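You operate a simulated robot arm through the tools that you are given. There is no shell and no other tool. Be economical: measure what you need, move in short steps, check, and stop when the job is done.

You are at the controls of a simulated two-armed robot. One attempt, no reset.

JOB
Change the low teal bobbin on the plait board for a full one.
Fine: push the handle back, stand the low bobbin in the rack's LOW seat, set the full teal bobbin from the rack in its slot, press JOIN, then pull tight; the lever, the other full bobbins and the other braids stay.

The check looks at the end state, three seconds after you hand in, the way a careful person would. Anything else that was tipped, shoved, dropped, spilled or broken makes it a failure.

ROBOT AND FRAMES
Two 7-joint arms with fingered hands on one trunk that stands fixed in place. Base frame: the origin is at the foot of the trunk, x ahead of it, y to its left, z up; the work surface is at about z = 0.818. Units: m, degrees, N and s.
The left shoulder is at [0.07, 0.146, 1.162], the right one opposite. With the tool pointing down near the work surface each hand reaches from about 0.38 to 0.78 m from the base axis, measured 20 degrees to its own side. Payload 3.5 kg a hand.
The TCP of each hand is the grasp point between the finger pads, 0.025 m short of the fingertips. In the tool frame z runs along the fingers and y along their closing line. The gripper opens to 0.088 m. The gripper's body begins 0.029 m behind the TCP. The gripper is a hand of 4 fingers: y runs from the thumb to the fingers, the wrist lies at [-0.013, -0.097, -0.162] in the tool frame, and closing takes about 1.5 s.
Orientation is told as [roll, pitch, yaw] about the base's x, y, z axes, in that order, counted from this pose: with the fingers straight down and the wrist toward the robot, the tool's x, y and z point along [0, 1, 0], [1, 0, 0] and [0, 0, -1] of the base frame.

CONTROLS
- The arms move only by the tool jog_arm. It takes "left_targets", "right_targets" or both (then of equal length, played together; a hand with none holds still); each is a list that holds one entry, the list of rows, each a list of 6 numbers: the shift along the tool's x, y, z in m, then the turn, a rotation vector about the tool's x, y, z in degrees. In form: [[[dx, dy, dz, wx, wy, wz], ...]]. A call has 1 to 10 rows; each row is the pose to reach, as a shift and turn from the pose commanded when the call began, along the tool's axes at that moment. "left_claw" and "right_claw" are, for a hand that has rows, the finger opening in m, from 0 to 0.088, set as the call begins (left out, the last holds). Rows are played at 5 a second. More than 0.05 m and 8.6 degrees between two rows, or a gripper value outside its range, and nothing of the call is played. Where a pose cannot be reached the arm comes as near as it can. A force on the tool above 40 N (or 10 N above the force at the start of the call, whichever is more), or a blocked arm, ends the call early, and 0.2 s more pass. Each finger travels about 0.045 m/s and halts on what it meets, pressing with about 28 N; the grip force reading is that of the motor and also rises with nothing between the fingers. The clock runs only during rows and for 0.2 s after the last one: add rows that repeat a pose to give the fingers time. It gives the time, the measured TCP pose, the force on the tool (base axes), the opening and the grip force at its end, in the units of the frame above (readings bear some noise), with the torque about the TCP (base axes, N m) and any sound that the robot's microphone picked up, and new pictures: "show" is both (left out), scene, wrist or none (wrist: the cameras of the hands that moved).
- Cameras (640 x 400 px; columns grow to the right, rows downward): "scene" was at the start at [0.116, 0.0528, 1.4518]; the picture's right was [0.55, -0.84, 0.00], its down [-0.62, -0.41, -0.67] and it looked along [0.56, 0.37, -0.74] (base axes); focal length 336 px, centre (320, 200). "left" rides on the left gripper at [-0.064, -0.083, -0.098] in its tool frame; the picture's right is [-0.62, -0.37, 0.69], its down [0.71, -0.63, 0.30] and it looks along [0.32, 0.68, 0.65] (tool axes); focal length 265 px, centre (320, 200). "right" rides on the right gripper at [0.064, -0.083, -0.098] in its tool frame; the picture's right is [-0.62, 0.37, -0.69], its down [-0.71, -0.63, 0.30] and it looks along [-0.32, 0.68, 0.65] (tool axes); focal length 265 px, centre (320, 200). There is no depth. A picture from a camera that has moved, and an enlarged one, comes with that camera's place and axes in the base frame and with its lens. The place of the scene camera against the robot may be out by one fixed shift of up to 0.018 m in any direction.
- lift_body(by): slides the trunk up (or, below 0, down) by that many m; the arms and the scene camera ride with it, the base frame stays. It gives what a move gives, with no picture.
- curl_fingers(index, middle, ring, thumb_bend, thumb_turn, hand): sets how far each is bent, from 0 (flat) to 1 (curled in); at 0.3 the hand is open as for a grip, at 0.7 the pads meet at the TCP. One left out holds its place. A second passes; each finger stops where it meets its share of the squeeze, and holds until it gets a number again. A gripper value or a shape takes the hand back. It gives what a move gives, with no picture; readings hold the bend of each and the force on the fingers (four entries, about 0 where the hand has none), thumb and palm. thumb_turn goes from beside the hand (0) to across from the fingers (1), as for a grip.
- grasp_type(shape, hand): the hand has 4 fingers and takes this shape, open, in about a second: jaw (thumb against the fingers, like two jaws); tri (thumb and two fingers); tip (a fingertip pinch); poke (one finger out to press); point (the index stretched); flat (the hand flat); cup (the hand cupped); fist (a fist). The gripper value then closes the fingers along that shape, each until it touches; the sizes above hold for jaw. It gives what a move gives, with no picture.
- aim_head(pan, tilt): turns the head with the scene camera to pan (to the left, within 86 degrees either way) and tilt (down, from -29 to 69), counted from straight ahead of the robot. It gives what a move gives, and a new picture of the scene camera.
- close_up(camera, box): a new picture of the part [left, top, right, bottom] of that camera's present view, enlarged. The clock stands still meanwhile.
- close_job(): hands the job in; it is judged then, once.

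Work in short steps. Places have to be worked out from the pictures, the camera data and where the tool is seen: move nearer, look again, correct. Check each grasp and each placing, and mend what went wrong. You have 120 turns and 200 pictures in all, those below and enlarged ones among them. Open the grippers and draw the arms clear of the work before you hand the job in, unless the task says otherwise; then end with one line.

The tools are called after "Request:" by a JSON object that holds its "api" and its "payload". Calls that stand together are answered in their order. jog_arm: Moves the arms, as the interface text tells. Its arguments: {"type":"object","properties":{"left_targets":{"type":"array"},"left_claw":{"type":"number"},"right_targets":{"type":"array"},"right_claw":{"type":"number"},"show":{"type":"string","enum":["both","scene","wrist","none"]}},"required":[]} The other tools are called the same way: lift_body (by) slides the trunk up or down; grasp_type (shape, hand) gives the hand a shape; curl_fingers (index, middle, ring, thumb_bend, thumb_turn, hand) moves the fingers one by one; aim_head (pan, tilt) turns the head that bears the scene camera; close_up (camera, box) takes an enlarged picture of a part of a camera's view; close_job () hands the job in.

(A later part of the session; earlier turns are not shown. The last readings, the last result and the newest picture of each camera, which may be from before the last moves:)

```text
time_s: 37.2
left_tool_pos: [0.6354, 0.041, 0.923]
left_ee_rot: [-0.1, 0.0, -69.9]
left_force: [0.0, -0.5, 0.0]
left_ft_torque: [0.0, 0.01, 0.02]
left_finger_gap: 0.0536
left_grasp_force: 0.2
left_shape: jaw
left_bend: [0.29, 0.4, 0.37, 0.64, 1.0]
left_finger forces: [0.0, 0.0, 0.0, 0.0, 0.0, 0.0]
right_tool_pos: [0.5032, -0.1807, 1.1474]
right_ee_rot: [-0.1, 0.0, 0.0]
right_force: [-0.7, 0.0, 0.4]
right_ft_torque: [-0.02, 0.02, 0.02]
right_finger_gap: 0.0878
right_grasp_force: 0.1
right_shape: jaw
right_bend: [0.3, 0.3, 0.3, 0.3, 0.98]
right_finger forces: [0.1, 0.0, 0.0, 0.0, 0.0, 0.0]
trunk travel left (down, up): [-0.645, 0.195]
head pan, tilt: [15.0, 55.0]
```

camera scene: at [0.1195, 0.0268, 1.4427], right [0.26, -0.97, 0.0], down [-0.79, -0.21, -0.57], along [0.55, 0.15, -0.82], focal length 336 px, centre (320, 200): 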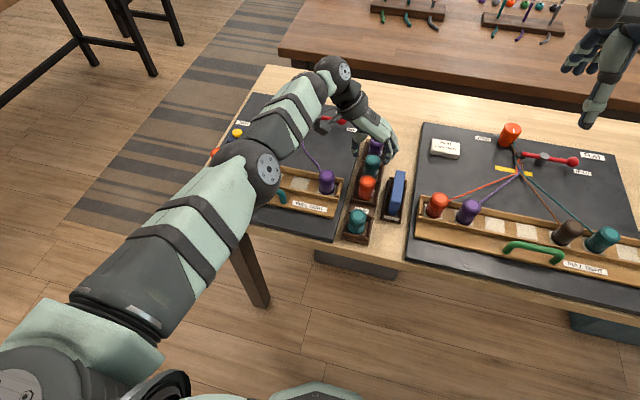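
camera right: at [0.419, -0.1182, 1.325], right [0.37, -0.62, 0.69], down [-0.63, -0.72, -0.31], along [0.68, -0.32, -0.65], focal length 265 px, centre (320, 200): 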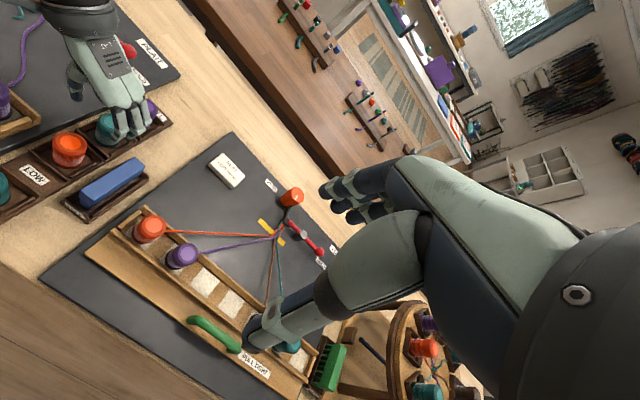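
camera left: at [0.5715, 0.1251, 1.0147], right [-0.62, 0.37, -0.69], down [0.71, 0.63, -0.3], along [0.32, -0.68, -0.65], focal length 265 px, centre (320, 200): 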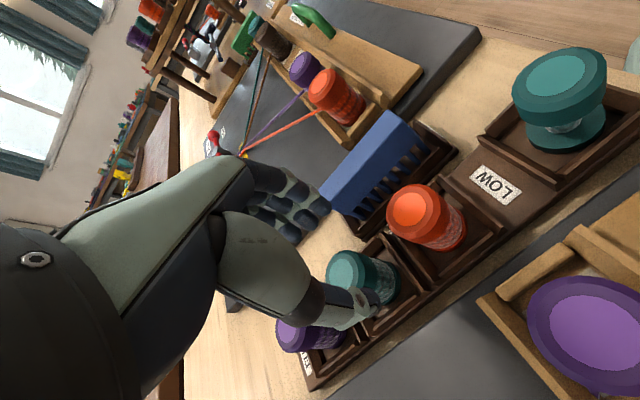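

Now I shift ahead to x≈0.659 in the new orientation and look again.

Request:
{"api": "jog_arm", "payload": {"left_targets": [[[0.01, 0.005, 0, 0, 0, 0], [0.0215, 0.01, 0.0, 0, 0, 0], [0.0215, 0.01, 0.01, 0, 0, 0], [0.0215, 0.01, 0.01, 0, 0, 0]]]}}

Request:
{"api": "close_up", "payload": {"camera": "left", "box": [250, 150, 490, 350]}}

Request:
{"api": "close_up", "payload": {"camera": "scene", "box": [290, 60, 430, 190]}}

```text
time_s: 38.2
left_tool_pos: [0.6576, 0.0386, 0.9131]
left_ee_rot: [-0.1, 0.1, -70.1]
left_force: [-0.8, -0.4, 0.4]
left_ft_torque: [0.01, 0.02, -0.01]
left_finger_gap: 0.0538
left_grasp_force: 0.0
left_shape: jaw
left_bend: [0.29, 0.4, 0.37, 0.64, 1.0]
left_finger forces: [0.0, 0.0, 0.0, 0.1, 0.0, 0.0]
right_tool_pos: [0.5031, -0.1809, 1.1474]
right_ee_rot: [0.0, 0.0, 0.1]
right_force: [-0.2, 0.1, -0.1]
right_ft_torque: [-0.02, -0.02, 0.04]
right_finger_gap: 0.0878
right_grasp_force: 0.0
right_shape: jaw
right_bend: [0.3, 0.3, 0.3, 0.3, 0.98]
right_finger forces: [0.0, 0.0, 0.0, 0.0, 0.1, 0.0]
trunk travel left (down, up): [-0.645, 0.195]
head pan, tilt: [15.0, 55.0]
camera scene: at [0.1198, 0.0281, 1.3627], right [0.26, -0.97, 0.0], down [-0.79, -0.21, -0.57], along [0.55, 0.15, -0.82], focal length 336 px, centre (320, 200)
camera left: at [0.5703, 0.0969, 1.0129], right [-0.71, 0.13, -0.69], down [0.46, 0.84, -0.3], along [0.54, -0.53, -0.65], focal length 265 px, centre (320, 200)
```

scene: 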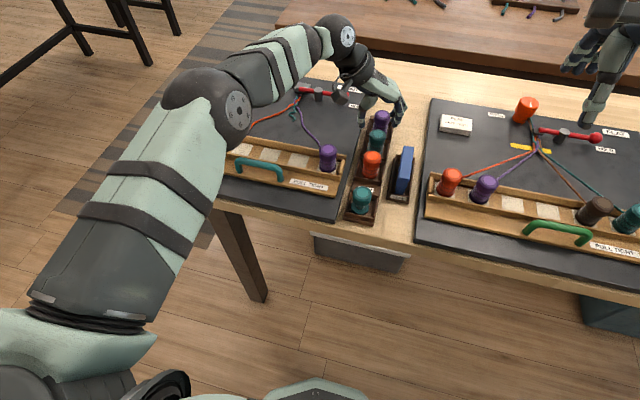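
left: 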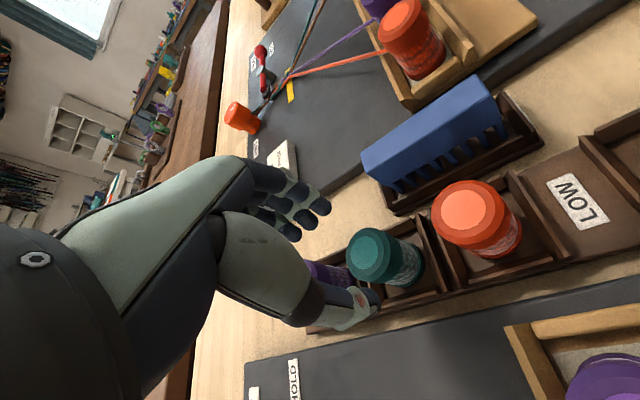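

```text
2.00 times, centred on (370, 250) of left
camera zoom: at [0.5703, 0.0969, 1.0129], right [-0.71, 0.13, -0.69], down [0.46, 0.84, -0.3], along [0.54, -0.53, -0.65], focal length 531 px, centre (220, 100)
```

zoom: 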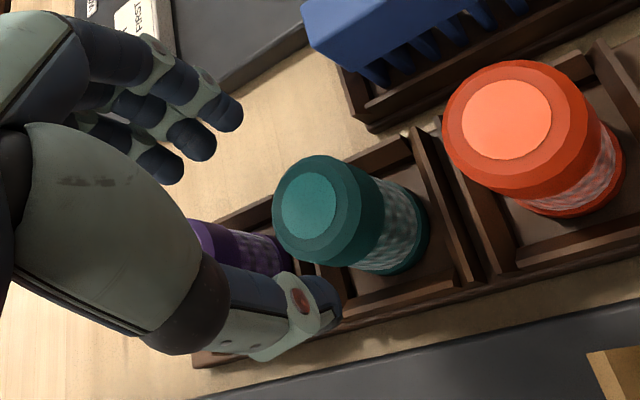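

```text
3.08 times, centred on (360, 125) of scene
camera zoom: at [0.1198, 0.0281, 1.3627], right [0.26, -0.97, 0.0], down [-0.79, -0.21, -0.57], along [0.55, 0.15, -0.82], focal length 1034 px, centre (197, 431)
```

zoom: 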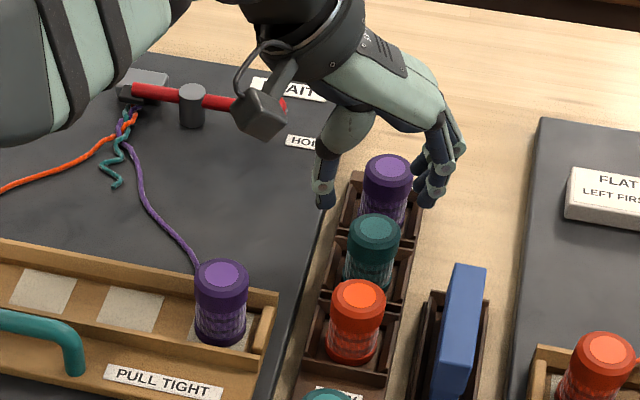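

The teal cap works out around [0.656, 0.038]; the TCP is at [0.658, 0.039]. I descend to z 0.885 and check the finger clearance to the neighbours.

Request:
{"api": "jog_arm", "payload": {"left_targets": [[[-0.001, 0, 0.01, 0, 0, 0], [-0.001, 0, 0.02, 0, 0, 0], [-0.001, 0, 0.028, 0, 0, 0], [-0.001, 0, 0.028, 0, 0, 0]]]}}

Request:
{"api": "close_up", "payload": {"camera": "left", "box": [250, 150, 490, 350]}}

Request:
{"api": "close_up", "payload": {"camera": "scene", "box": [320, 70, 430, 170]}}

```text
time_s: 39.2
left_tool_pos: [0.6573, 0.0379, 0.8844]
left_ee_rot: [-0.1, 0.0, -70.0]
left_force: [-0.5, 0.1, 0.3]
left_ft_torque: [-0.04, 0.02, -0.02]
left_finger_gap: 0.0538
left_grasp_force: 0.1
left_shape: jaw
left_bend: [0.29, 0.4, 0.37, 0.64, 1.0]
left_finger forces: [0.1, 0.1, 0.0, 0.1, 0.1, 0.0]
right_tool_pos: [0.5043, -0.1817, 1.1461]
right_ee_rot: [0.1, 0.1, 0.1]
right_force: [-0.2, 0.8, -0.5]
right_ft_torque: [-0.01, 0.0, -0.03]
right_finger_gap: 0.0875
right_grasp_force: 0.0
right_shape: jaw
right_bend: [0.3, 0.3, 0.3, 0.3, 0.98]
right_finger forces: [0.1, 0.1, 0.0, 0.0, 0.0, 0.1]
trunk travel left (down, up): [-0.645, 0.195]
head pan, tilt: [15.0, 55.0]
camera scene: at [0.1198, 0.0282, 1.3627], right [0.26, -0.97, 0.0], down [-0.79, -0.21, -0.57], along [0.55, 0.15, -0.82], focal length 336 px, centre (320, 200)
camera left: at [0.5687, 0.0965, 0.9848], right [-0.71, 0.13, -0.69], down [0.46, 0.84, -0.3], along [0.54, -0.53, -0.65], focal length 265 px, centre (320, 200)
```

scene: 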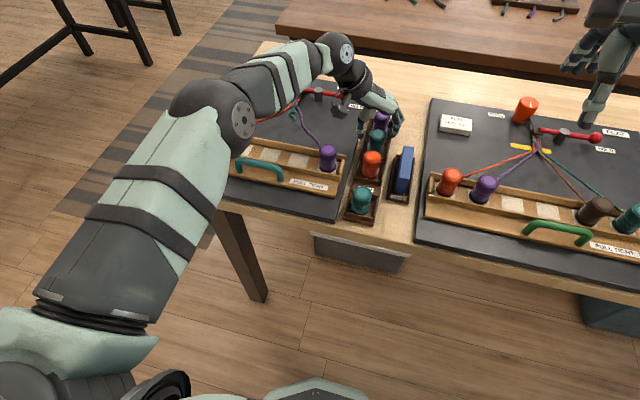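
left: 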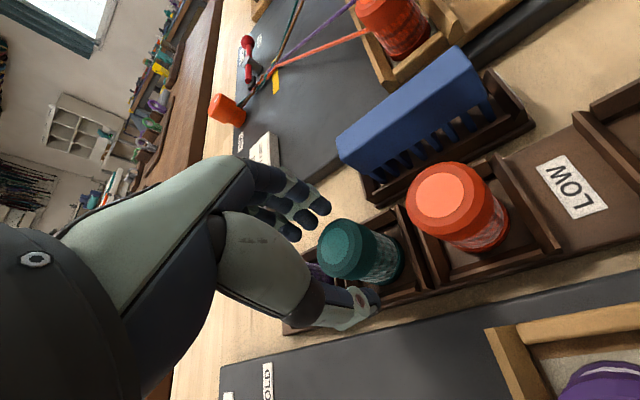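

```text
2.00 times, centred on (370, 250) of left
camera zoom: at [0.5687, 0.0965, 0.9848], right [-0.71, 0.13, -0.69], down [0.46, 0.84, -0.3], along [0.54, -0.53, -0.65], focal length 531 px, centre (220, 100)
```

zoom: 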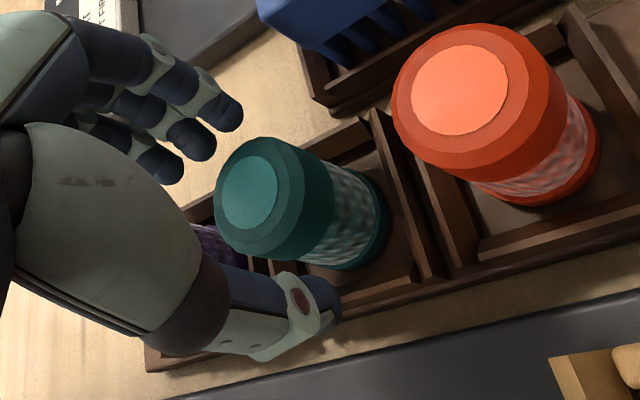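

```text
4.00 times, centred on (375, 120) of scene
camera zoom: at [0.1198, 0.0282, 1.3627], right [0.26, -0.97, 0.0], down [-0.79, -0.21, -0.57], along [0.55, 0.15, -0.82], focal length 1344 px, centre (100, 520)
```

zoom: 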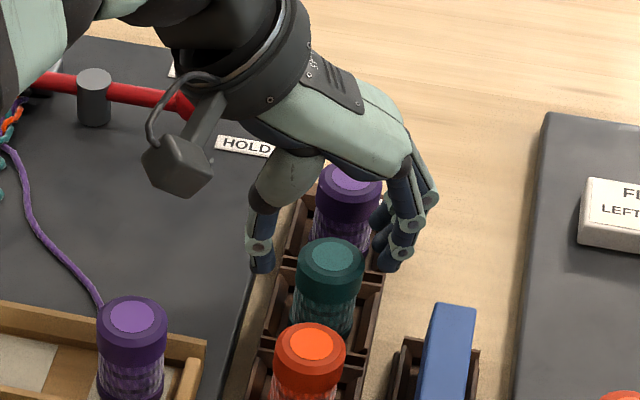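

Comparing with the earlier good grasp, the cap will sit right at the grasp point at TCP z≈0.862. I descend there slowly.

Request:
{"api": "jog_arm", "payload": {"left_targets": [[[0, 0, 0.006, 0, 0, 0], [0, 0, 0.012, 0, 0, 0], [0, 0, 0.018, 0, 0, 0], [0, 0, 0.022, 0, 0, 0], [0, 0, 0.022, 0, 0, 0]]], "show": "none"}}

Request:
{"api": "close_up", "payload": {"camera": "left", "box": [250, 150, 490, 350]}}

Request:
{"api": "close_up", "payload": {"camera": "scene", "box": [320, 70, 430, 170]}}

```text
time_s: 40.4
left_tool_pos: [0.6569, 0.0375, 0.8614]
left_ee_rot: [-0.1, 0.1, -69.9]
left_force: [0.4, -0.7, 0.3]
left_ft_torque: [0.05, -0.02, -0.01]
left_finger_gap: 0.0534
left_grasp_force: 0.0
left_shape: jaw
left_bend: [0.29, 0.4, 0.37, 0.64, 1.0]
left_finger forces: [0.0, 0.0, 0.1, 0.0, 0.1, 0.0]
right_tool_pos: [0.5037, -0.1825, 1.1476]
right_ee_rot: [0.0, 0.0, 0.0]
right_force: [-0.3, 0.0, -0.2]
right_ft_torque: [0.01, -0.02, 0.01]
right_finger_gap: 0.0874
right_grasp_force: 0.0
right_shape: jaw
right_bend: [0.3, 0.3, 0.3, 0.3, 0.98]
right_finger forces: [0.0, 0.0, 0.0, 0.1, 0.1, 0.0]
trunk travel left (down, up): [-0.645, 0.195]
head pan, tilt: [15.0, 55.0]
```

```text
2.00 times, centred on (370, 250) of left
camera zoom: at [0.5689, 0.0953, 0.9619], right [-0.71, 0.13, -0.69], down [0.46, 0.84, -0.3], along [0.54, -0.53, -0.65], focal length 531 px, centre (220, 100)
```

zoom: 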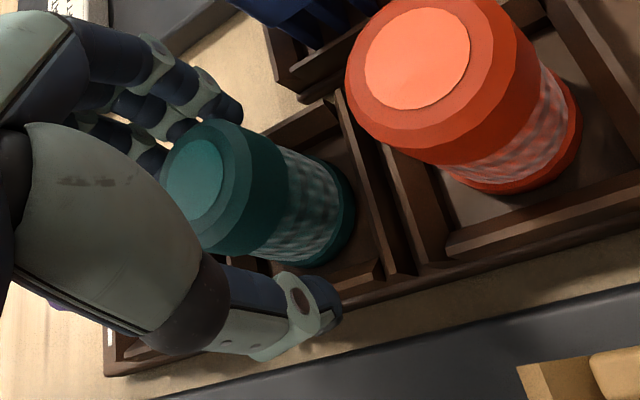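

```text
4.00 times, centred on (375, 120) of scene
camera zoom: at [0.1198, 0.0282, 1.3627], right [0.26, -0.97, 0.0], down [-0.79, -0.21, -0.57], along [0.55, 0.15, -0.82], focal length 1344 px, centre (100, 520)
```

zoom: 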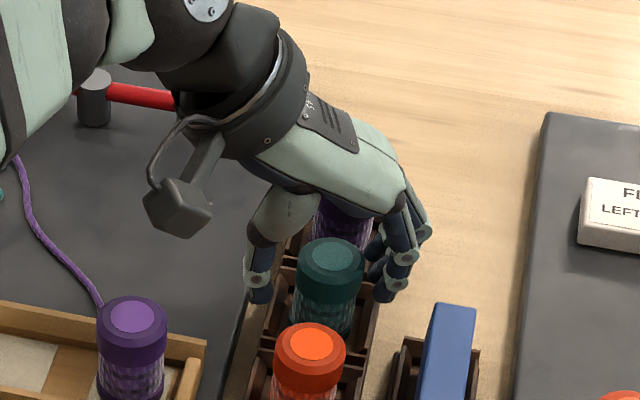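

The cap sits at the grasp point as before, and no force shows. I close on it.

Request:
{"api": "jog_arm", "payload": {"left_targets": [[[0, 0, 0, 0, 0, 0], [0, 0, 0, 0, 0, 0], [0, 0, 0, 0, 0, 0], [0, 0, 0, 0, 0, 0], [0, 0, 0, 0, 0, 0], [0, 0, 0, 0, 0, 0]]], "left_claw": 0.02, "show": "none"}}

Request:
{"api": "close_up", "payload": {"camera": "scene", "box": [320, 70, 430, 170]}}

```text
time_s: 41.8
left_tool_pos: [0.6582, 0.0361, 0.8617]
left_ee_rot: [0.1, 0.0, -70.0]
left_force: [-0.4, 0.9, 0.1]
left_ft_torque: [0.0, -0.02, 0.03]
left_finger_gap: 0.0286
left_grasp_force: 28.2
left_shape: jaw
left_bend: [0.74, 0.52, 0.58, 0.74, 1.0]
left_finger forces: [15.8, 8.1, 0.0, 0.1, 24.1, 0.0]
right_tool_pos: [0.5039, -0.1814, 1.1471]
right_ee_rot: [0.1, -0.1, 0.1]
right_force: [-0.6, 0.1, 1.0]
right_ft_torque: [0.05, 0.02, -0.03]
right_finger_gap: 0.0876
right_grasp_force: 0.0
right_shape: jaw
right_bend: [0.3, 0.3, 0.3, 0.3, 0.98]
right_finger forces: [0.0, 0.0, 0.0, 0.0, 0.1, 0.0]
trunk travel left (down, up): [-0.645, 0.195]
head pan, tilt: [15.0, 55.0]
```

```text
4.00 times, centred on (375, 120) of scene
camera zoom: at [0.12, 0.0282, 1.3627], right [0.26, -0.97, 0.0], down [-0.79, -0.21, -0.57], along [0.55, 0.15, -0.82], focal length 1344 px, centre (100, 520)
```

zoom: 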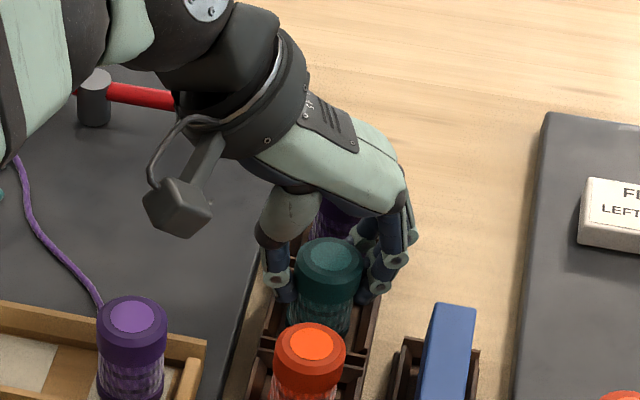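

The full teal bobbin is gripped like the first one. I lift straight up.

Request:
{"api": "jog_arm", "payload": {"left_targets": [[[0, 0, -0.008, 0, 0, 0], [0, 0, -0.02, 0, 0, 0], [0, 0, -0.04, 0, 0, 0], [0, 0, -0.065, 0, 0, 0], [0, 0, -0.095, 0, 0, 0], [0, 0, -0.115, 0, 0, 0]]]}}

Request:
{"api": "close_up", "payload": {"camera": "scene", "box": [220, 60, 430, 230]}}

```text
time_s: 43.2
left_tool_pos: [0.657, 0.0386, 0.979]
left_ee_rot: [0.0, 0.0, -70.0]
left_force: [-0.5, 0.2, -0.9]
left_ft_torque: [0.01, 0.03, -0.01]
left_finger_gap: 0.0286
left_grasp_force: 28.0
left_shape: jaw
left_bend: [0.74, 0.52, 0.58, 0.74, 1.0]
left_finger forces: [16.0, 8.2, 0.0, 0.0, 24.0, 0.0]
right_tool_pos: [0.5038, -0.1815, 1.1458]
right_ee_rot: [-0.1, 0.0, 0.0]
right_force: [0.4, -0.3, 0.4]
right_ft_torque: [-0.02, -0.02, 0.02]
right_finger_gap: 0.0876
right_grasp_force: 0.0
right_shape: jaw
right_bend: [0.3, 0.3, 0.3, 0.3, 0.98]
right_finger forces: [0.0, 0.0, 0.0, 0.0, 0.0, 0.0]
trunk travel left (down, up): [-0.645, 0.195]
head pan, tilt: [15.0, 55.0]
camera scene: at [0.1196, 0.0281, 1.3627], right [0.26, -0.97, 0.0], down [-0.79, -0.21, -0.57], along [0.55, 0.15, -0.82], focal length 336 px, centre (320, 200)
camera left: at [0.5687, 0.0953, 1.0789], right [-0.71, 0.13, -0.69], down [0.46, 0.84, -0.3], along [0.54, -0.53, -0.65], focal length 265 px, centre (320, 200)
```

scene: 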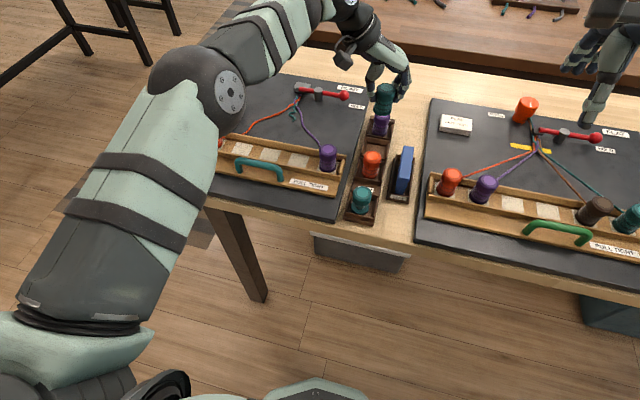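
left: 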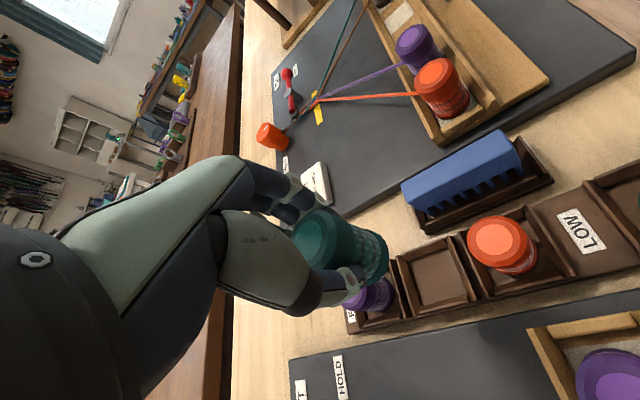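

```text
2.35 times, centred on (325, 145) of scene
camera zoom: at [0.1196, 0.0281, 1.3627], right [0.26, -0.97, 0.0], down [-0.79, -0.21, -0.57], along [0.55, 0.15, -0.82], focal length 791 px, centre (308, 329)
```

zoom: 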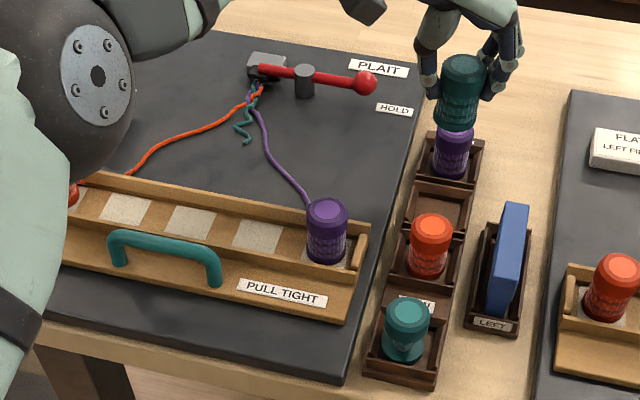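

The full teal bobbin is out and the neighbours are untouched. I carry it to above the empty middle slot at [0.573, 0.2545], turning back to yaw −90.

Request:
{"api": "jog_arm", "payload": {"left_targets": [[[0, -0.02, -0.01, 0, 0, 2], [-0.001, -0.055, -0.01, 0, 0, 6], [-0.002, -0.09, -0.01, 0, 0, 10], [-0.003, -0.125, -0.01, 0, 0, 14], [-0.004, -0.16, -0.01, 0, 0, 17], [-0.0045, -0.195, -0.005, 0, 0, 20], [-0.0046, -0.22, 0, 0, 0, 20], [-0.0046, -0.2316, 0.01, 0, 0, 20], [-0.0046, -0.2316, 0.01, 0, 0, 20]]]}}

Request:
{"api": "close_up", "payload": {"camera": "left", "box": [250, 150, 490, 350]}}

Request:
{"api": "close_up", "payload": {"camera": "scene", "box": [200, 60, 410, 230]}}

```text
time_s: 45.2
left_tool_pos: [0.5733, 0.2545, 0.9676]
left_ee_rot: [0.0, 0.1, -90.0]
left_force: [0.3, 0.0, -1.1]
left_ft_torque: [0.0, 0.01, -0.02]
left_finger_gap: 0.0289
left_grasp_force: 27.9
left_shape: jaw
left_bend: [0.74, 0.52, 0.58, 0.74, 1.0]
left_finger forces: [15.9, 8.3, 0.1, 0.1, 24.1, 0.0]
right_tool_pos: [0.5034, -0.1809, 1.1472]
right_ee_rot: [0.0, 0.1, 0.1]
right_force: [0.0, 0.5, 0.2]
right_ft_torque: [0.03, -0.03, 0.05]
right_finger_gap: 0.0875
right_grasp_force: 0.1
right_shape: jaw
right_bend: [0.3, 0.3, 0.3, 0.3, 0.98]
right_finger forces: [0.0, 0.1, 0.0, 0.0, 0.1, 0.1]
trunk travel left (down, up): [-0.645, 0.195]
head pan, tilt: [15.0, 55.0]
camera scene: at [0.12, 0.0281, 1.3627], right [0.26, -0.97, 0.0], down [-0.79, -0.21, -0.57], along [0.55, 0.15, -0.82], focal length 336 px, centre (320, 200)
camera left: at [0.5099, 0.3389, 1.0672], right [-0.62, 0.37, -0.69], down [0.71, 0.63, -0.3], along [0.32, -0.68, -0.65], focal length 265 px, centre (320, 200)
```

scene: 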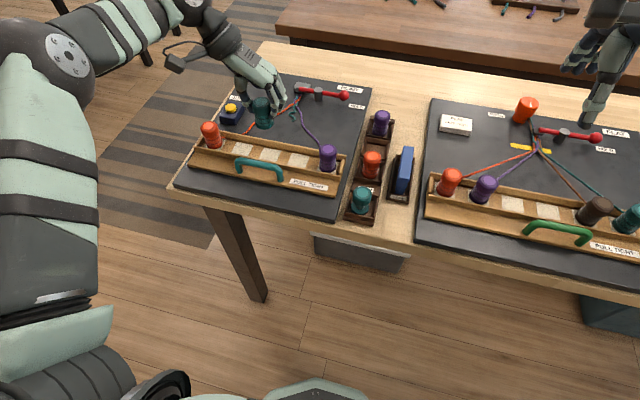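
left: 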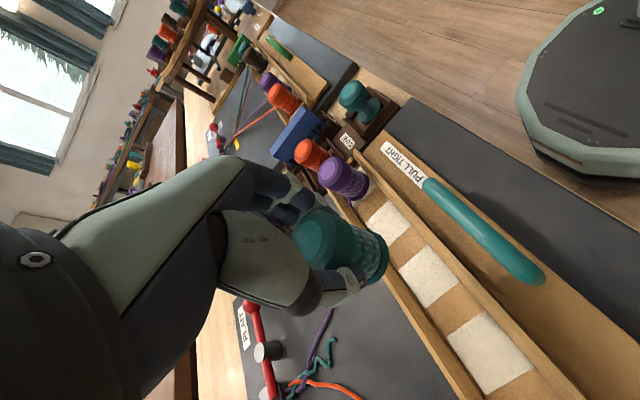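

```text
2.00 times, centred on (370, 250) of left
camera zoom: at [0.5099, 0.3389, 1.0672], right [-0.62, 0.37, -0.69], down [0.71, 0.63, -0.3], along [0.32, -0.68, -0.65], focal length 531 px, centre (220, 100)
```

zoom: 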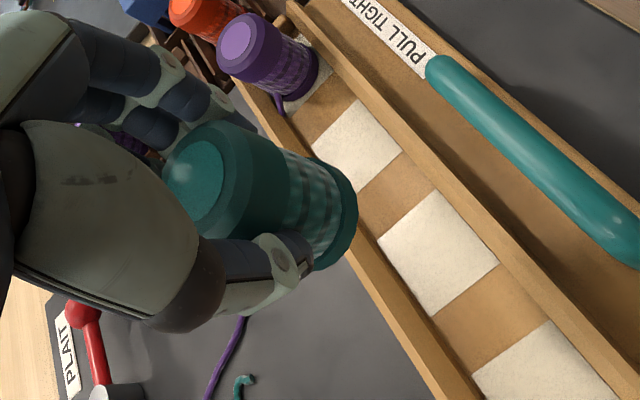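

```text
2.35 times, centred on (305, 145) of scene
camera zoom: at [0.12, 0.0281, 1.3627], right [0.26, -0.97, 0.0], down [-0.79, -0.21, -0.57], along [0.55, 0.15, -0.82], focal length 791 px, centre (355, 329)
```

zoom: 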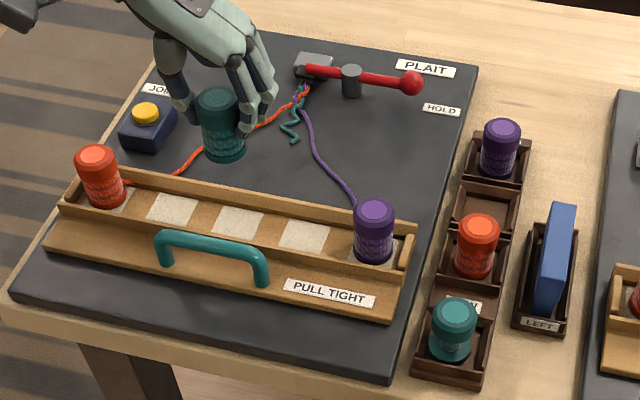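

The middle white slot projects to the same place the low bobbin was taken from. I lower to just above the seat.

Request:
{"api": "jog_arm", "payload": {"left_targets": [[[0, 0, 0.025, 0, 0, 0], [0, 0, 0.05, 0, 0, 0], [0, 0, 0.07, 0, 0, 0], [0, 0, 0.079, 0, 0, 0], [0, 0, 0.083, 0, 0, 0], [0, 0, 0.083, 0, 0, 0]]]}}

Request:
{"api": "close_up", "payload": {"camera": "left", "box": [250, 150, 490, 350]}}

Request:
{"api": "close_up", "payload": {"camera": "scene", "box": [190, 80, 350, 210]}}

```text
time_s: 46.6
left_tool_pos: [0.5743, 0.2539, 0.8835]
left_ee_rot: [0.0, 0.1, -90.0]
left_force: [0.0, -0.5, -0.5]
left_ft_torque: [0.0, 0.01, -0.02]
left_finger_gap: 0.0289
left_grasp_force: 27.6
left_shape: jaw
left_bend: [0.74, 0.52, 0.58, 0.74, 1.0]
left_finger forces: [15.9, 8.1, 0.1, 0.0, 24.1, 0.0]
right_tool_pos: [0.5034, -0.1801, 1.1455]
right_ee_rot: [0.0, 0.0, 0.0]
right_force: [0.6, -0.7, 0.8]
right_ft_torque: [0.0, -0.02, 0.0]
right_finger_gap: 0.0876
right_grasp_force: 0.2
right_shape: jaw
right_bend: [0.3, 0.3, 0.3, 0.3, 0.98]
right_finger forces: [0.1, 0.1, 0.1, 0.0, 0.1, 0.0]
trunk travel left (down, up): [-0.645, 0.195]
head pan, tilt: [15.0, 55.0]
camera scene: at [0.12, 0.0283, 1.3627], right [0.26, -0.97, 0.0], down [-0.79, -0.21, -0.57], along [0.55, 0.15, -0.82], focal length 336 px, centre (320, 200)
camera left: at [0.5103, 0.3394, 0.984], right [-0.62, 0.37, -0.69], down [0.71, 0.63, -0.3], along [0.32, -0.68, -0.65], focal length 265 px, centre (320, 200)
```

scene: 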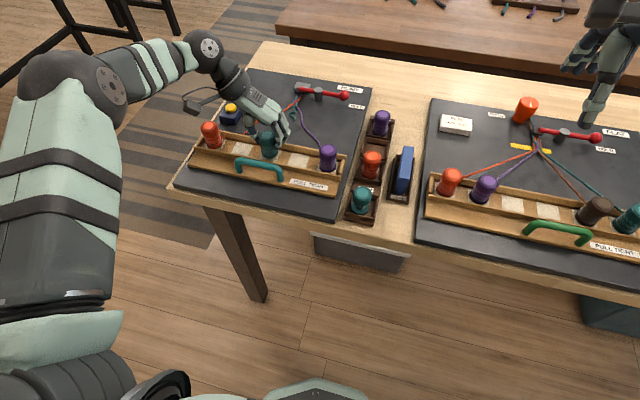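
left: 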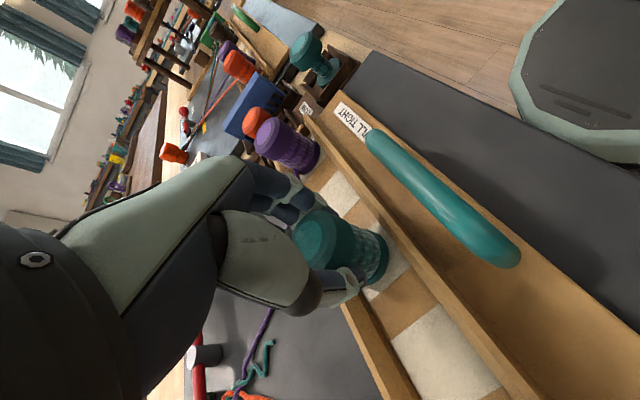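

```text
2.00 times, centred on (370, 250) of left
camera zoom: at [0.5103, 0.3394, 0.984], right [-0.62, 0.37, -0.69], down [0.71, 0.63, -0.3], along [0.32, -0.68, -0.65], focal length 531 px, centre (220, 100)
```

zoom: 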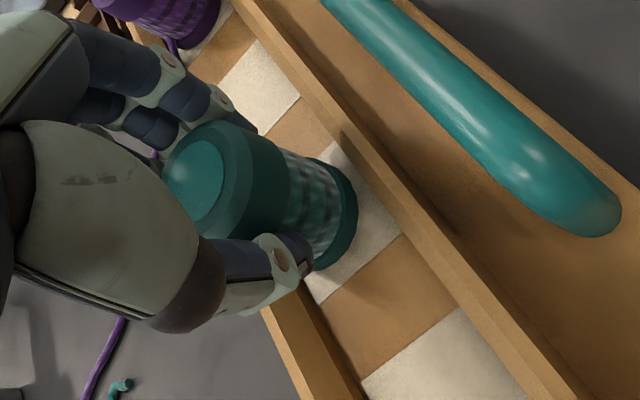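

```text
3.08 times, centred on (270, 145) of scene
camera zoom: at [0.12, 0.0283, 1.3627], right [0.26, -0.97, 0.0], down [-0.79, -0.21, -0.57], along [0.55, 0.15, -0.82], focal length 1034 px, centre (474, 369)
```

zoom: 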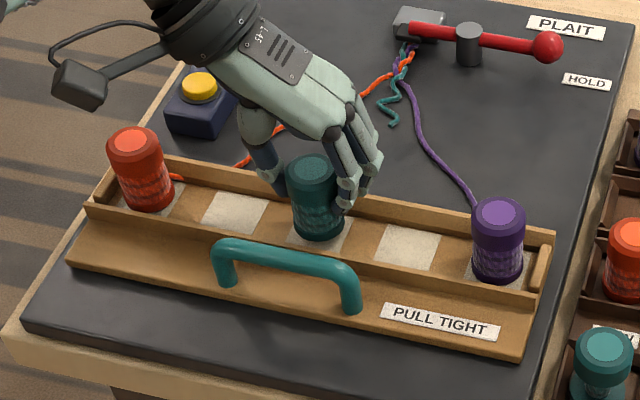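

Aligned over the slot, a few millimetres up. I lower until I feel the floor.

Request:
{"api": "jog_arm", "payload": {"left_targets": [[[0, 0, 0.0015, 0, 0, 0], [0, 0, 0.003, 0, 0, 0], [0, 0, 0.0045, 0, 0, 0]]], "show": "none"}}

```text
time_s: 47.4
left_tool_pos: [0.5752, 0.2543, 0.88]
left_ee_rot: [0.0, 0.1, -90.0]
left_force: [-0.9, -0.8, -0.7]
left_ft_torque: [-0.02, 0.01, -0.02]
left_finger_gap: 0.0286
left_grasp_force: 28.1
left_shape: jaw
left_bend: [0.74, 0.52, 0.58, 0.74, 1.0]
left_finger forces: [15.8, 8.3, 0.0, 0.0, 24.1, 0.0]
right_tool_pos: [0.5023, -0.1812, 1.1467]
right_ee_rot: [-0.1, 0.0, 0.2]
right_force: [0.4, 0.2, -0.2]
right_ft_torque: [0.01, 0.02, 0.02]
right_finger_gap: 0.0877
right_grasp_force: 0.1
right_shape: jaw
right_bend: [0.3, 0.3, 0.3, 0.3, 0.98]
right_finger forces: [0.0, 0.0, 0.0, 0.1, 0.1, 0.0]
trunk travel left (down, up): [-0.645, 0.195]
head pan, tilt: [15.0, 55.0]
```

No touch yet; a little further.

Request:
{"api": "jog_arm", "payload": {"left_targets": [[[0, 0, 0.0015, 0, 0, 0], [0, 0, 0.003, 0, 0, 0]]], "show": "none"}}

```text
time_s: 48.0
left_tool_pos: [0.5738, 0.2533, 0.8783]
left_ee_rot: [0.0, 0.0, -89.9]
left_force: [0.4, -0.7, 0.5]
left_ft_torque: [0.0, 0.03, 0.02]
left_finger_gap: 0.0288
left_grasp_force: 27.9
left_shape: jaw
left_bend: [0.74, 0.52, 0.58, 0.74, 1.0]
left_finger forces: [15.9, 8.2, 0.1, 0.0, 24.3, 0.0]
right_tool_pos: [0.5027, -0.1813, 1.146]
right_ee_rot: [0.0, 0.0, 0.1]
right_force: [-0.2, 0.5, -0.2]
right_ft_torque: [0.04, 0.0, 0.0]
right_finger_gap: 0.0875
right_grasp_force: 0.1
right_shape: jaw
right_bend: [0.3, 0.3, 0.3, 0.3, 0.98]
right_finger forces: [0.0, 0.1, 0.0, 0.0, 0.0, 0.1]
trunk travel left (down, up): [-0.645, 0.195]
head pan, tilt: [15.0, 55.0]
```

The vertical force is starting to change; two more millimetres.

Request:
{"api": "jog_arm", "payload": {"left_targets": [[[0, 0, 0.001, 0, 0, 0], [0, 0, 0.002, 0, 0, 0]]], "show": "none"}}

Request:
{"api": "close_up", "payload": {"camera": "scene", "box": [190, 80, 350, 210]}}

```text
time_s: 48.6
left_tool_pos: [0.5741, 0.2545, 0.877]
left_ee_rot: [0.2, 0.0, -90.0]
left_force: [0.2, 0.6, 8.9]
left_ft_torque: [-0.06, 0.0, -0.01]
left_finger_gap: 0.0289
left_grasp_force: 28.5
left_shape: jaw
left_bend: [0.74, 0.52, 0.58, 0.74, 1.0]
left_finger forces: [15.6, 8.7, 0.0, 0.0, 25.7, 0.1]
right_tool_pos: [0.5022, -0.1819, 1.1464]
right_ee_rot: [0.0, 0.0, 0.2]
right_force: [0.1, 0.7, -0.3]
right_ft_torque: [0.0, 0.0, -0.04]
right_finger_gap: 0.0876
right_grasp_force: 0.1
right_shape: jaw
right_bend: [0.3, 0.3, 0.3, 0.3, 0.98]
right_finger forces: [0.1, 0.0, 0.0, 0.0, 0.0, 0.1]
trunk travel left (down, up): [-0.645, 0.195]
head pan, tilt: [15.0, 55.0]
```

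```text
3.08 times, centred on (270, 145) of scene
camera zoom: at [0.1184, 0.0279, 1.363], right [0.26, -0.97, 0.0], down [-0.79, -0.21, -0.57], along [0.55, 0.15, -0.82], focal length 1034 px, centre (474, 369)
```

zoom: 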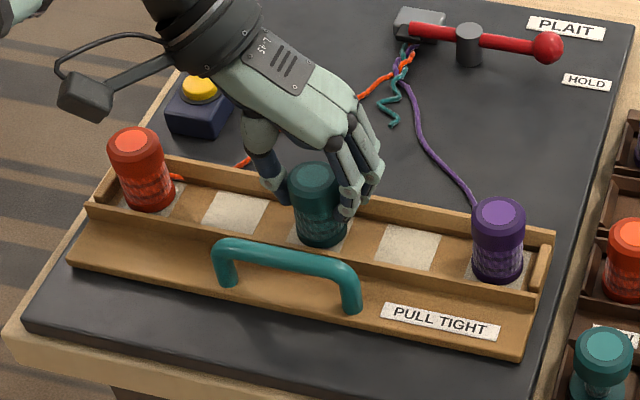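

Floor contact (9 N). I ease off 1.5 mm, open the fingers, and then lift.

Request:
{"api": "jog_arm", "payload": {"left_targets": [[[0, 0, -0.0015, 0, 0, 0], [0, 0, -0.0015, 0, 0, 0], [0, 0, -0.0015, 0, 0, 0], [0, 0, -0.0015, 0, 0, 0], [0, 0, -0.0015, 0, 0, 0], [0, 0, -0.0015, 0, 0, 0], [0, 0, -0.02, 0, 0, 0], [0, 0, -0.05, 0, 0, 0], [0, 0, -0.09, 0, 0, 0], [0, 0, -0.11, 0, 0, 0]]], "left_claw": 0.07}}

Request:
{"api": "close_up", "payload": {"camera": "scene", "box": [190, 60, 410, 230]}}

Request:
{"api": "close_up", "payload": {"camera": "left", "box": [250, 150, 490, 350]}}

```text
time_s: 50.8
left_tool_pos: [0.574, 0.2523, 0.9869]
left_ee_rot: [0.0, 0.0, -89.9]
left_force: [-0.8, -0.3, -0.4]
left_ft_torque: [-0.03, 0.01, 0.01]
left_finger_gap: 0.0699
left_grasp_force: 0.1
left_shape: jaw
left_bend: [0.27, 0.34, 0.32, 0.5, 0.99]
left_finger forces: [0.0, 0.1, 0.0, 0.1, 0.1, 0.0]
right_tool_pos: [0.5024, -0.1809, 1.1478]
right_ee_rot: [-0.1, -0.1, 0.0]
right_force: [-0.2, -0.2, 0.2]
right_ft_torque: [-0.02, 0.0, -0.04]
right_finger_gap: 0.0876
right_grasp_force: 0.1
right_shape: jaw
right_bend: [0.3, 0.3, 0.3, 0.3, 0.98]
right_finger forces: [0.1, 0.0, 0.1, 0.0, 0.1, 0.1]
trunk travel left (down, up): [-0.645, 0.195]
head pan, tilt: [15.0, 55.0]
camera scene: at [0.1197, 0.0282, 1.3627], right [0.26, -0.97, 0.0], down [-0.79, -0.21, -0.57], along [0.55, 0.15, -0.82], focal length 336 px, centre (320, 200)
camera left: at [0.5097, 0.3377, 1.0855], right [-0.62, 0.37, -0.69], down [0.71, 0.63, -0.3], along [0.32, -0.68, -0.65], focal length 265 px, centre (320, 200)
```

scene: 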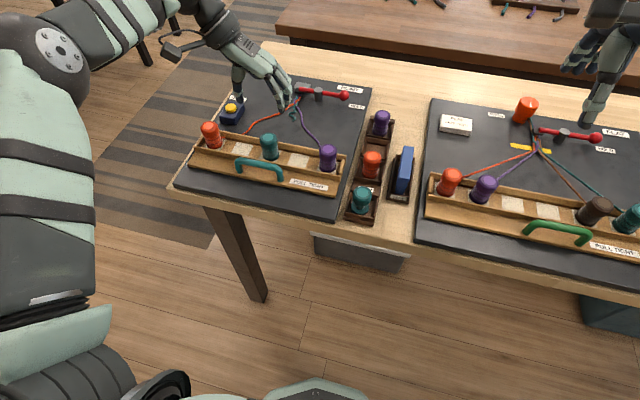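
left: 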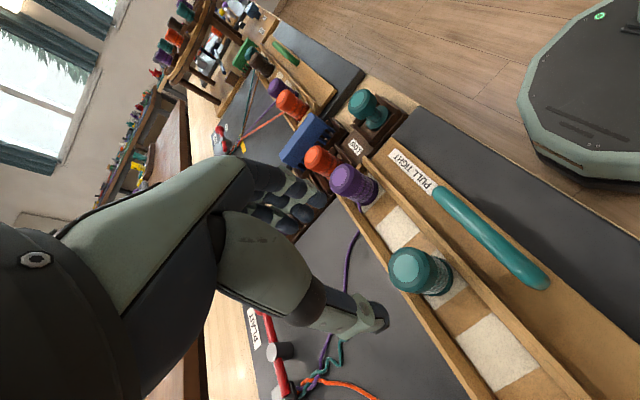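

```text
2.35 times, centred on (300, 145) of scene
camera zoom: at [0.1197, 0.0282, 1.3627], right [0.26, -0.97, 0.0], down [-0.79, -0.21, -0.57], along [0.55, 0.15, -0.82], focal length 791 px, centre (367, 329)
```

zoom: 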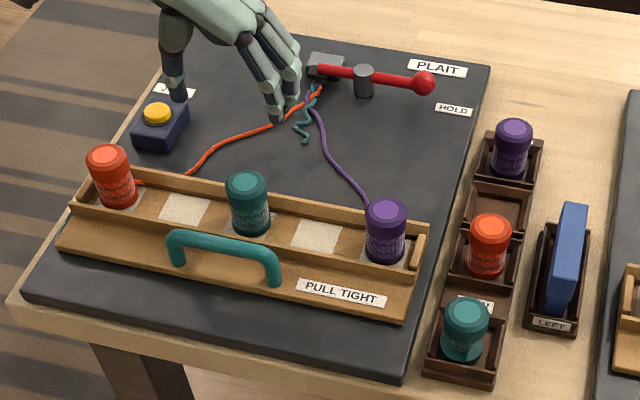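

```text
2.00 times, centred on (370, 250) of left
camera zoom: at [0.5097, 0.3377, 1.0855], right [-0.62, 0.37, -0.69], down [0.71, 0.63, -0.3], along [0.32, -0.68, -0.65], focal length 531 px, centre (220, 100)
```

zoom: 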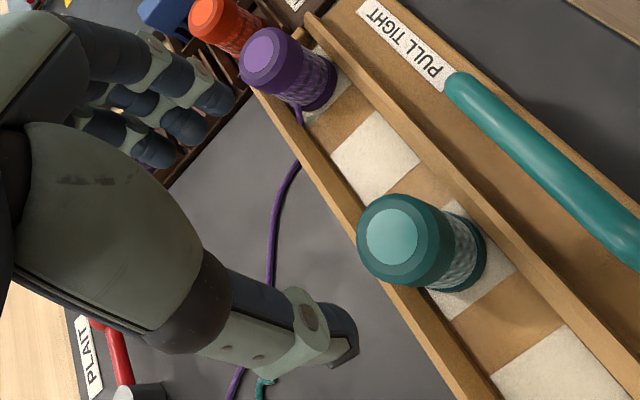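

The full teal bobbin stands in its slot, the loose thread end lies by the plait. Next is the JOIN button at roughly [0.66, 0.38]; I turn the hand to yaw ≈ 0, move near it, and put the hand in the poke shape.

Request:
{"api": "jog_arm", "payload": {"left_targets": [[[0.003, -0.011, -0.005, 0, 0, -8.5], [0.006, -0.022, -0.01, 0, 0, -17], [0.009, -0.033, -0.015, 0, 0, -25.5], [0.012, -0.044, -0.02, 0, 0, -34], [0.015, -0.055, -0.025, 0, 0, -42.5], [0.018, -0.066, -0.03, 0, 0, -51], [0.02, -0.077, -0.03, 0, 0, -59.5], [0.022, -0.088, -0.03, 0, 0, -68], [0.024, -0.099, -0.03, 0, 0, -76.5], [0.026, -0.11, -0.03, 0, 0, -85]]], "show": "none"}}

Request:
{"api": "grasp_type", "payload": {"shape": "poke", "hand": "left"}}

Request:
{"api": "jog_arm", "payload": {"left_targets": [[[0, 0, 0, 0, 0, -5], [0, 0, 0, 0, 0, -5]]]}}

Request:
{"api": "close_up", "payload": {"camera": "left", "box": [240, 120, 500, 340]}}

Request:
{"api": "close_up", "payload": {"camera": "scene", "box": [170, 50, 330, 180]}}

```text
time_s: 53.0
left_tool_pos: [0.6007, 0.3661, 1.0152]
left_ee_rot: [0.0, 0.0, -4.8]
left_force: [-0.2, 0.3, -0.8]
left_ft_torque: [0.02, 0.0, 0.01]
left_finger_gap: 0.0696
left_grasp_force: 0.1
left_shape: jaw
left_bend: [0.27, 0.34, 0.32, 0.5, 0.99]
left_finger forces: [0.0, 0.1, 0.0, 0.0, 0.0, 0.0]
right_tool_pos: [0.5027, -0.1809, 1.1471]
right_ee_rot: [0.0, 0.0, 0.0]
right_force: [0.1, 0.0, 0.0]
right_ft_torque: [-0.01, 0.0, -0.03]
right_finger_gap: 0.0879
right_grasp_force: 0.1
right_shape: jaw
right_bend: [0.3, 0.3, 0.3, 0.3, 0.98]
right_finger forces: [0.1, 0.1, 0.0, 0.1, 0.2, 0.1]
trunk travel left (down, up): [-0.645, 0.195]
head pan, tilt: [15.0, 55.0]
```

```text
time_s: 53.9
left_tool_pos: [0.5996, 0.3654, 1.0141]
left_ee_rot: [0.1, 0.0, -5.1]
left_force: [0.1, 0.7, -0.3]
left_ft_torque: [0.01, 0.0, -0.02]
left_finger_gap: 0.0
left_grasp_force: 0.0
left_shape: poke
left_bend: [0.7, 0.7, 0.99, 1.0, 1.0]
left_finger forces: [0.0, 0.1, 0.0, 0.0, 0.0, 0.1]
right_tool_pos: [0.5027, -0.1819, 1.1475]
right_ee_rot: [0.0, 0.0, 0.0]
right_force: [-0.6, 0.0, 0.4]
right_ft_torque: [-0.01, -0.02, -0.02]
right_finger_gap: 0.0874
right_grasp_force: 0.0
right_shape: jaw
right_bend: [0.3, 0.3, 0.3, 0.3, 0.98]
right_finger forces: [0.0, 0.1, 0.0, 0.1, 0.1, 0.0]
trunk travel left (down, up): [-0.645, 0.195]
head pan, tilt: [15.0, 55.0]
```

```text
time_s: 54.5
left_tool_pos: [0.6019, 0.3656, 1.0158]
left_ee_rot: [0.0, 0.1, 0.1]
left_force: [0.0, -0.5, 0.1]
left_ft_torque: [0.02, 0.02, 0.01]
left_finger_gap: 0.0
left_grasp_force: 0.0
left_shape: poke
left_bend: [0.7, 0.7, 0.99, 1.0, 1.0]
left_finger forces: [0.0, 0.0, 0.0, 0.0, 0.0, 0.1]
right_tool_pos: [0.5027, -0.1808, 1.1474]
right_ee_rot: [-0.1, 0.0, 0.1]
right_force: [0.0, -0.5, 0.3]
right_ft_torque: [0.01, 0.03, 0.0]
right_finger_gap: 0.0876
right_grasp_force: 0.1
right_shape: jaw
right_bend: [0.3, 0.3, 0.3, 0.3, 0.98]
right_finger forces: [0.0, 0.0, 0.1, 0.0, 0.0, 0.0]
trunk travel left (down, up): [-0.645, 0.195]
head pan, tilt: [15.0, 55.0]
camera scene: at [0.1198, 0.0286, 1.3627], right [0.26, -0.97, 0.0], down [-0.79, -0.21, -0.57], along [0.55, 0.15, -0.82], focal length 336 px, centre (320, 200)
camera left: at [0.5176, 0.3024, 1.1149], right [-0.37, -0.62, -0.69], down [-0.63, 0.71, -0.3], along [0.68, 0.32, -0.65], focal length 265 px, centre (320, 200)
```

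scene: 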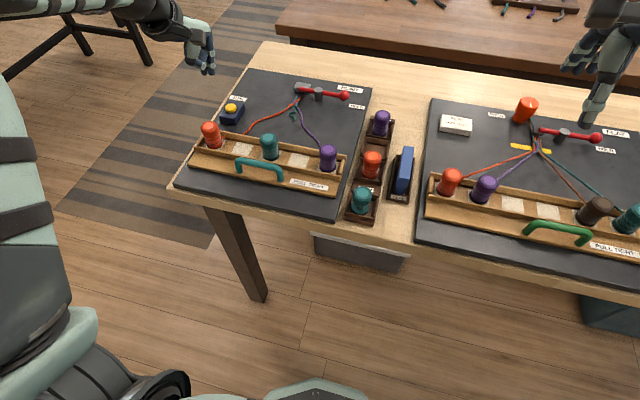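
left: 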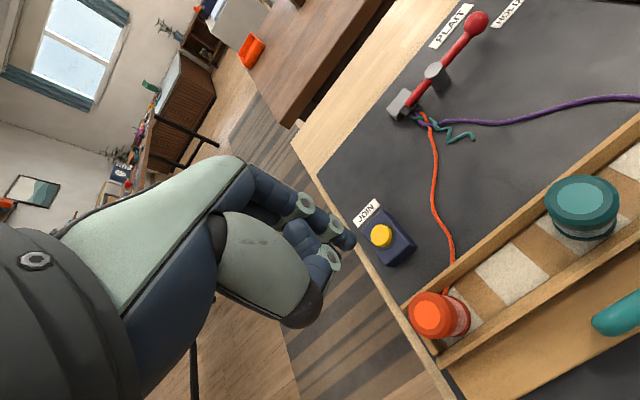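

```text
1.82 times, centred on (370, 230) of left
camera zoom: at [0.5176, 0.3024, 1.1149], right [-0.37, -0.62, -0.69], down [-0.63, 0.71, -0.3], along [0.68, 0.32, -0.65], focal length 483 px, centre (229, 146)
```

zoom: 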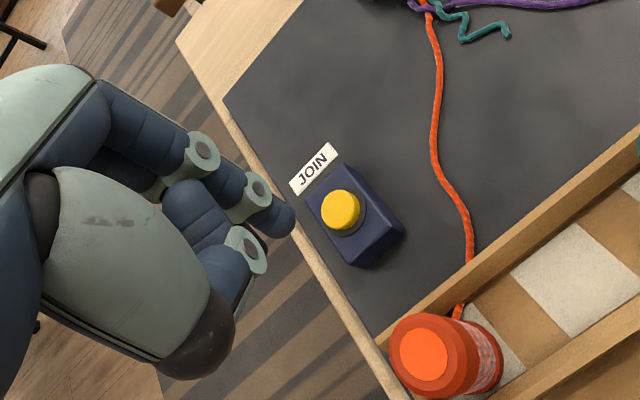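

```text
3.08 times, centred on (250, 115) of scene
camera zoom: at [0.1198, 0.0286, 1.3627], right [0.26, -0.97, 0.0], down [-0.79, -0.21, -0.57], along [0.55, 0.15, -0.82], focal length 1034 px, centre (535, 462)
```

zoom: 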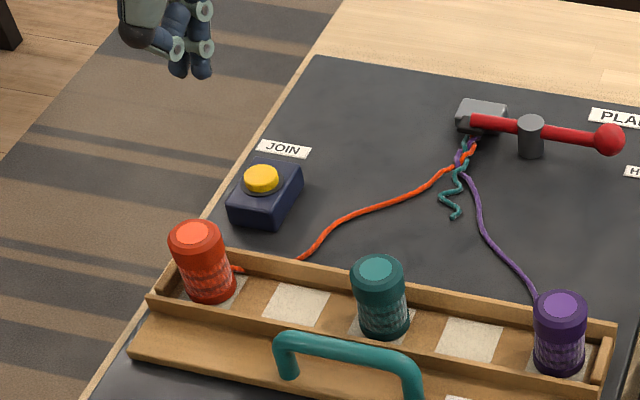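

The button top lies at about [0.67, 0.384, 0.855]; the poking fingertip sits near the TCP's x/y. I move over the button and down to tip height ≈0.885.

Request:
{"api": "jog_arm", "payload": {"left_targets": [[[0.005, 0.015, 0.01, 0, 0, 0], [0.01, 0.03, 0.03, 0, 0, 0], [0.015, 0.045, 0.05, 0, 0, 0], [0.019, 0.06, 0.07, 0, 0, 0], [0.019, 0.063, 0.09, 0, 0, 0], [0.019, 0.063, 0.1, 0, 0, 0], [0.019, 0.063, 0.1, 0, 0, 0]]]}}

Request:
{"api": "close_up", "payload": {"camera": "left", "box": [240, 120, 500, 340]}}

Request:
{"api": "close_up", "payload": {"camera": "scene", "box": [170, 50, 330, 180]}}

```text
time_s: 56.1
left_tool_pos: [0.6651, 0.3834, 0.9145]
left_ee_rot: [0.0, 0.0, 0.0]
left_force: [0.4, 0.0, 0.1]
left_ft_torque: [0.01, -0.01, 0.0]
left_finger_gap: 0.0001
left_grasp_force: 0.1
left_shape: poke
left_bend: [0.7, 0.7, 0.99, 1.0, 1.0]
left_finger forces: [0.0, 0.0, 0.1, 0.0, 0.0, 0.0]
right_tool_pos: [0.5038, -0.1811, 1.1463]
right_ee_rot: [0.0, 0.0, 0.0]
right_force: [0.1, 0.3, 0.2]
right_ft_torque: [0.02, -0.01, 0.0]
right_finger_gap: 0.0875
right_grasp_force: 0.0
right_shape: jaw
right_bend: [0.3, 0.3, 0.3, 0.3, 0.98]
right_finger forces: [0.0, 0.0, 0.0, 0.0, 0.0, 0.1]
trunk travel left (down, up): [-0.645, 0.195]
head pan, tilt: [15.0, 55.0]
camera scene: at [0.1198, 0.0282, 1.3627], right [0.26, -0.97, 0.0], down [-0.79, -0.21, -0.57], along [0.55, 0.15, -0.82], focal length 336 px, centre (320, 200)
camera left: at [0.5807, 0.3194, 1.0151], right [-0.37, -0.62, -0.69], down [-0.63, 0.71, -0.3], along [0.68, 0.32, -0.65], focal length 265 px, centre (320, 200)
```

scene: 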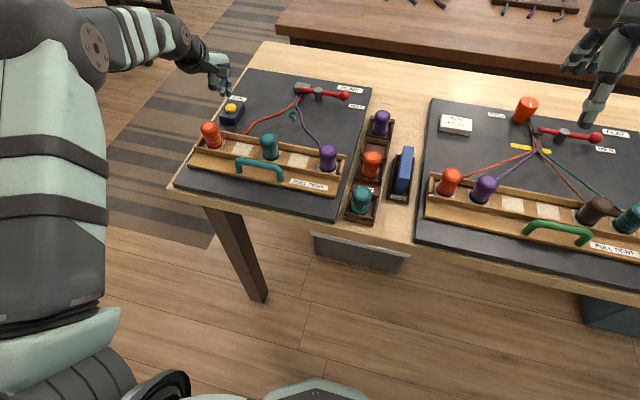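
left: 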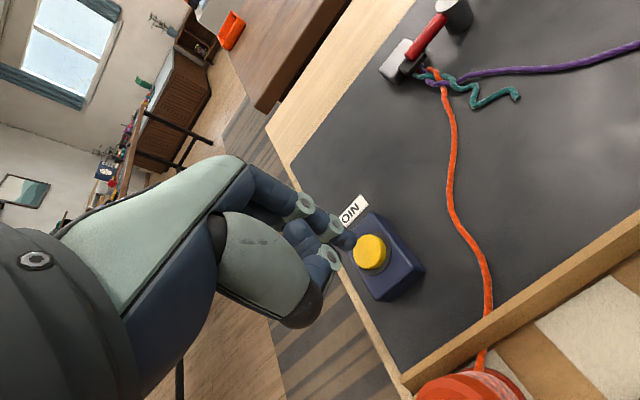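

```text
1.82 times, centred on (370, 230) of left
camera zoom: at [0.5807, 0.3194, 1.0151], right [-0.37, -0.62, -0.69], down [-0.63, 0.71, -0.3], along [0.68, 0.32, -0.65], focal length 483 px, centre (229, 146)
```

zoom: 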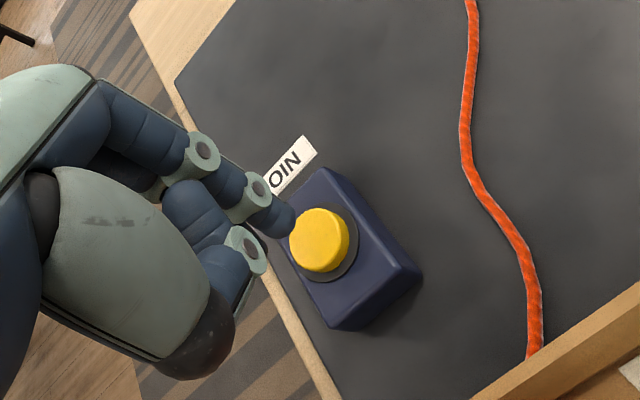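

```text
3.08 times, centred on (250, 115) of scene
camera zoom: at [0.1198, 0.0282, 1.3627], right [0.26, -0.97, 0.0], down [-0.79, -0.21, -0.57], along [0.55, 0.15, -0.82], focal length 1034 px, centre (535, 462)
```

zoom: 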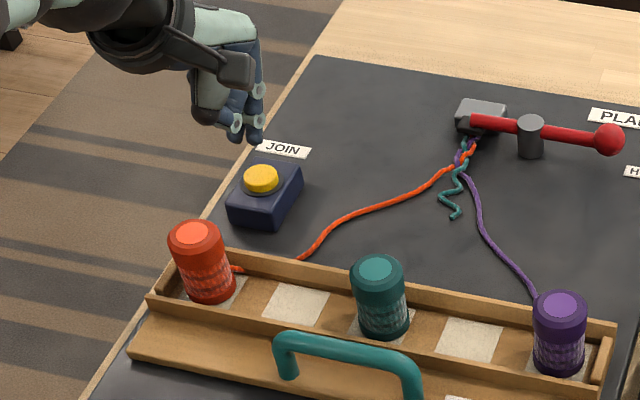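

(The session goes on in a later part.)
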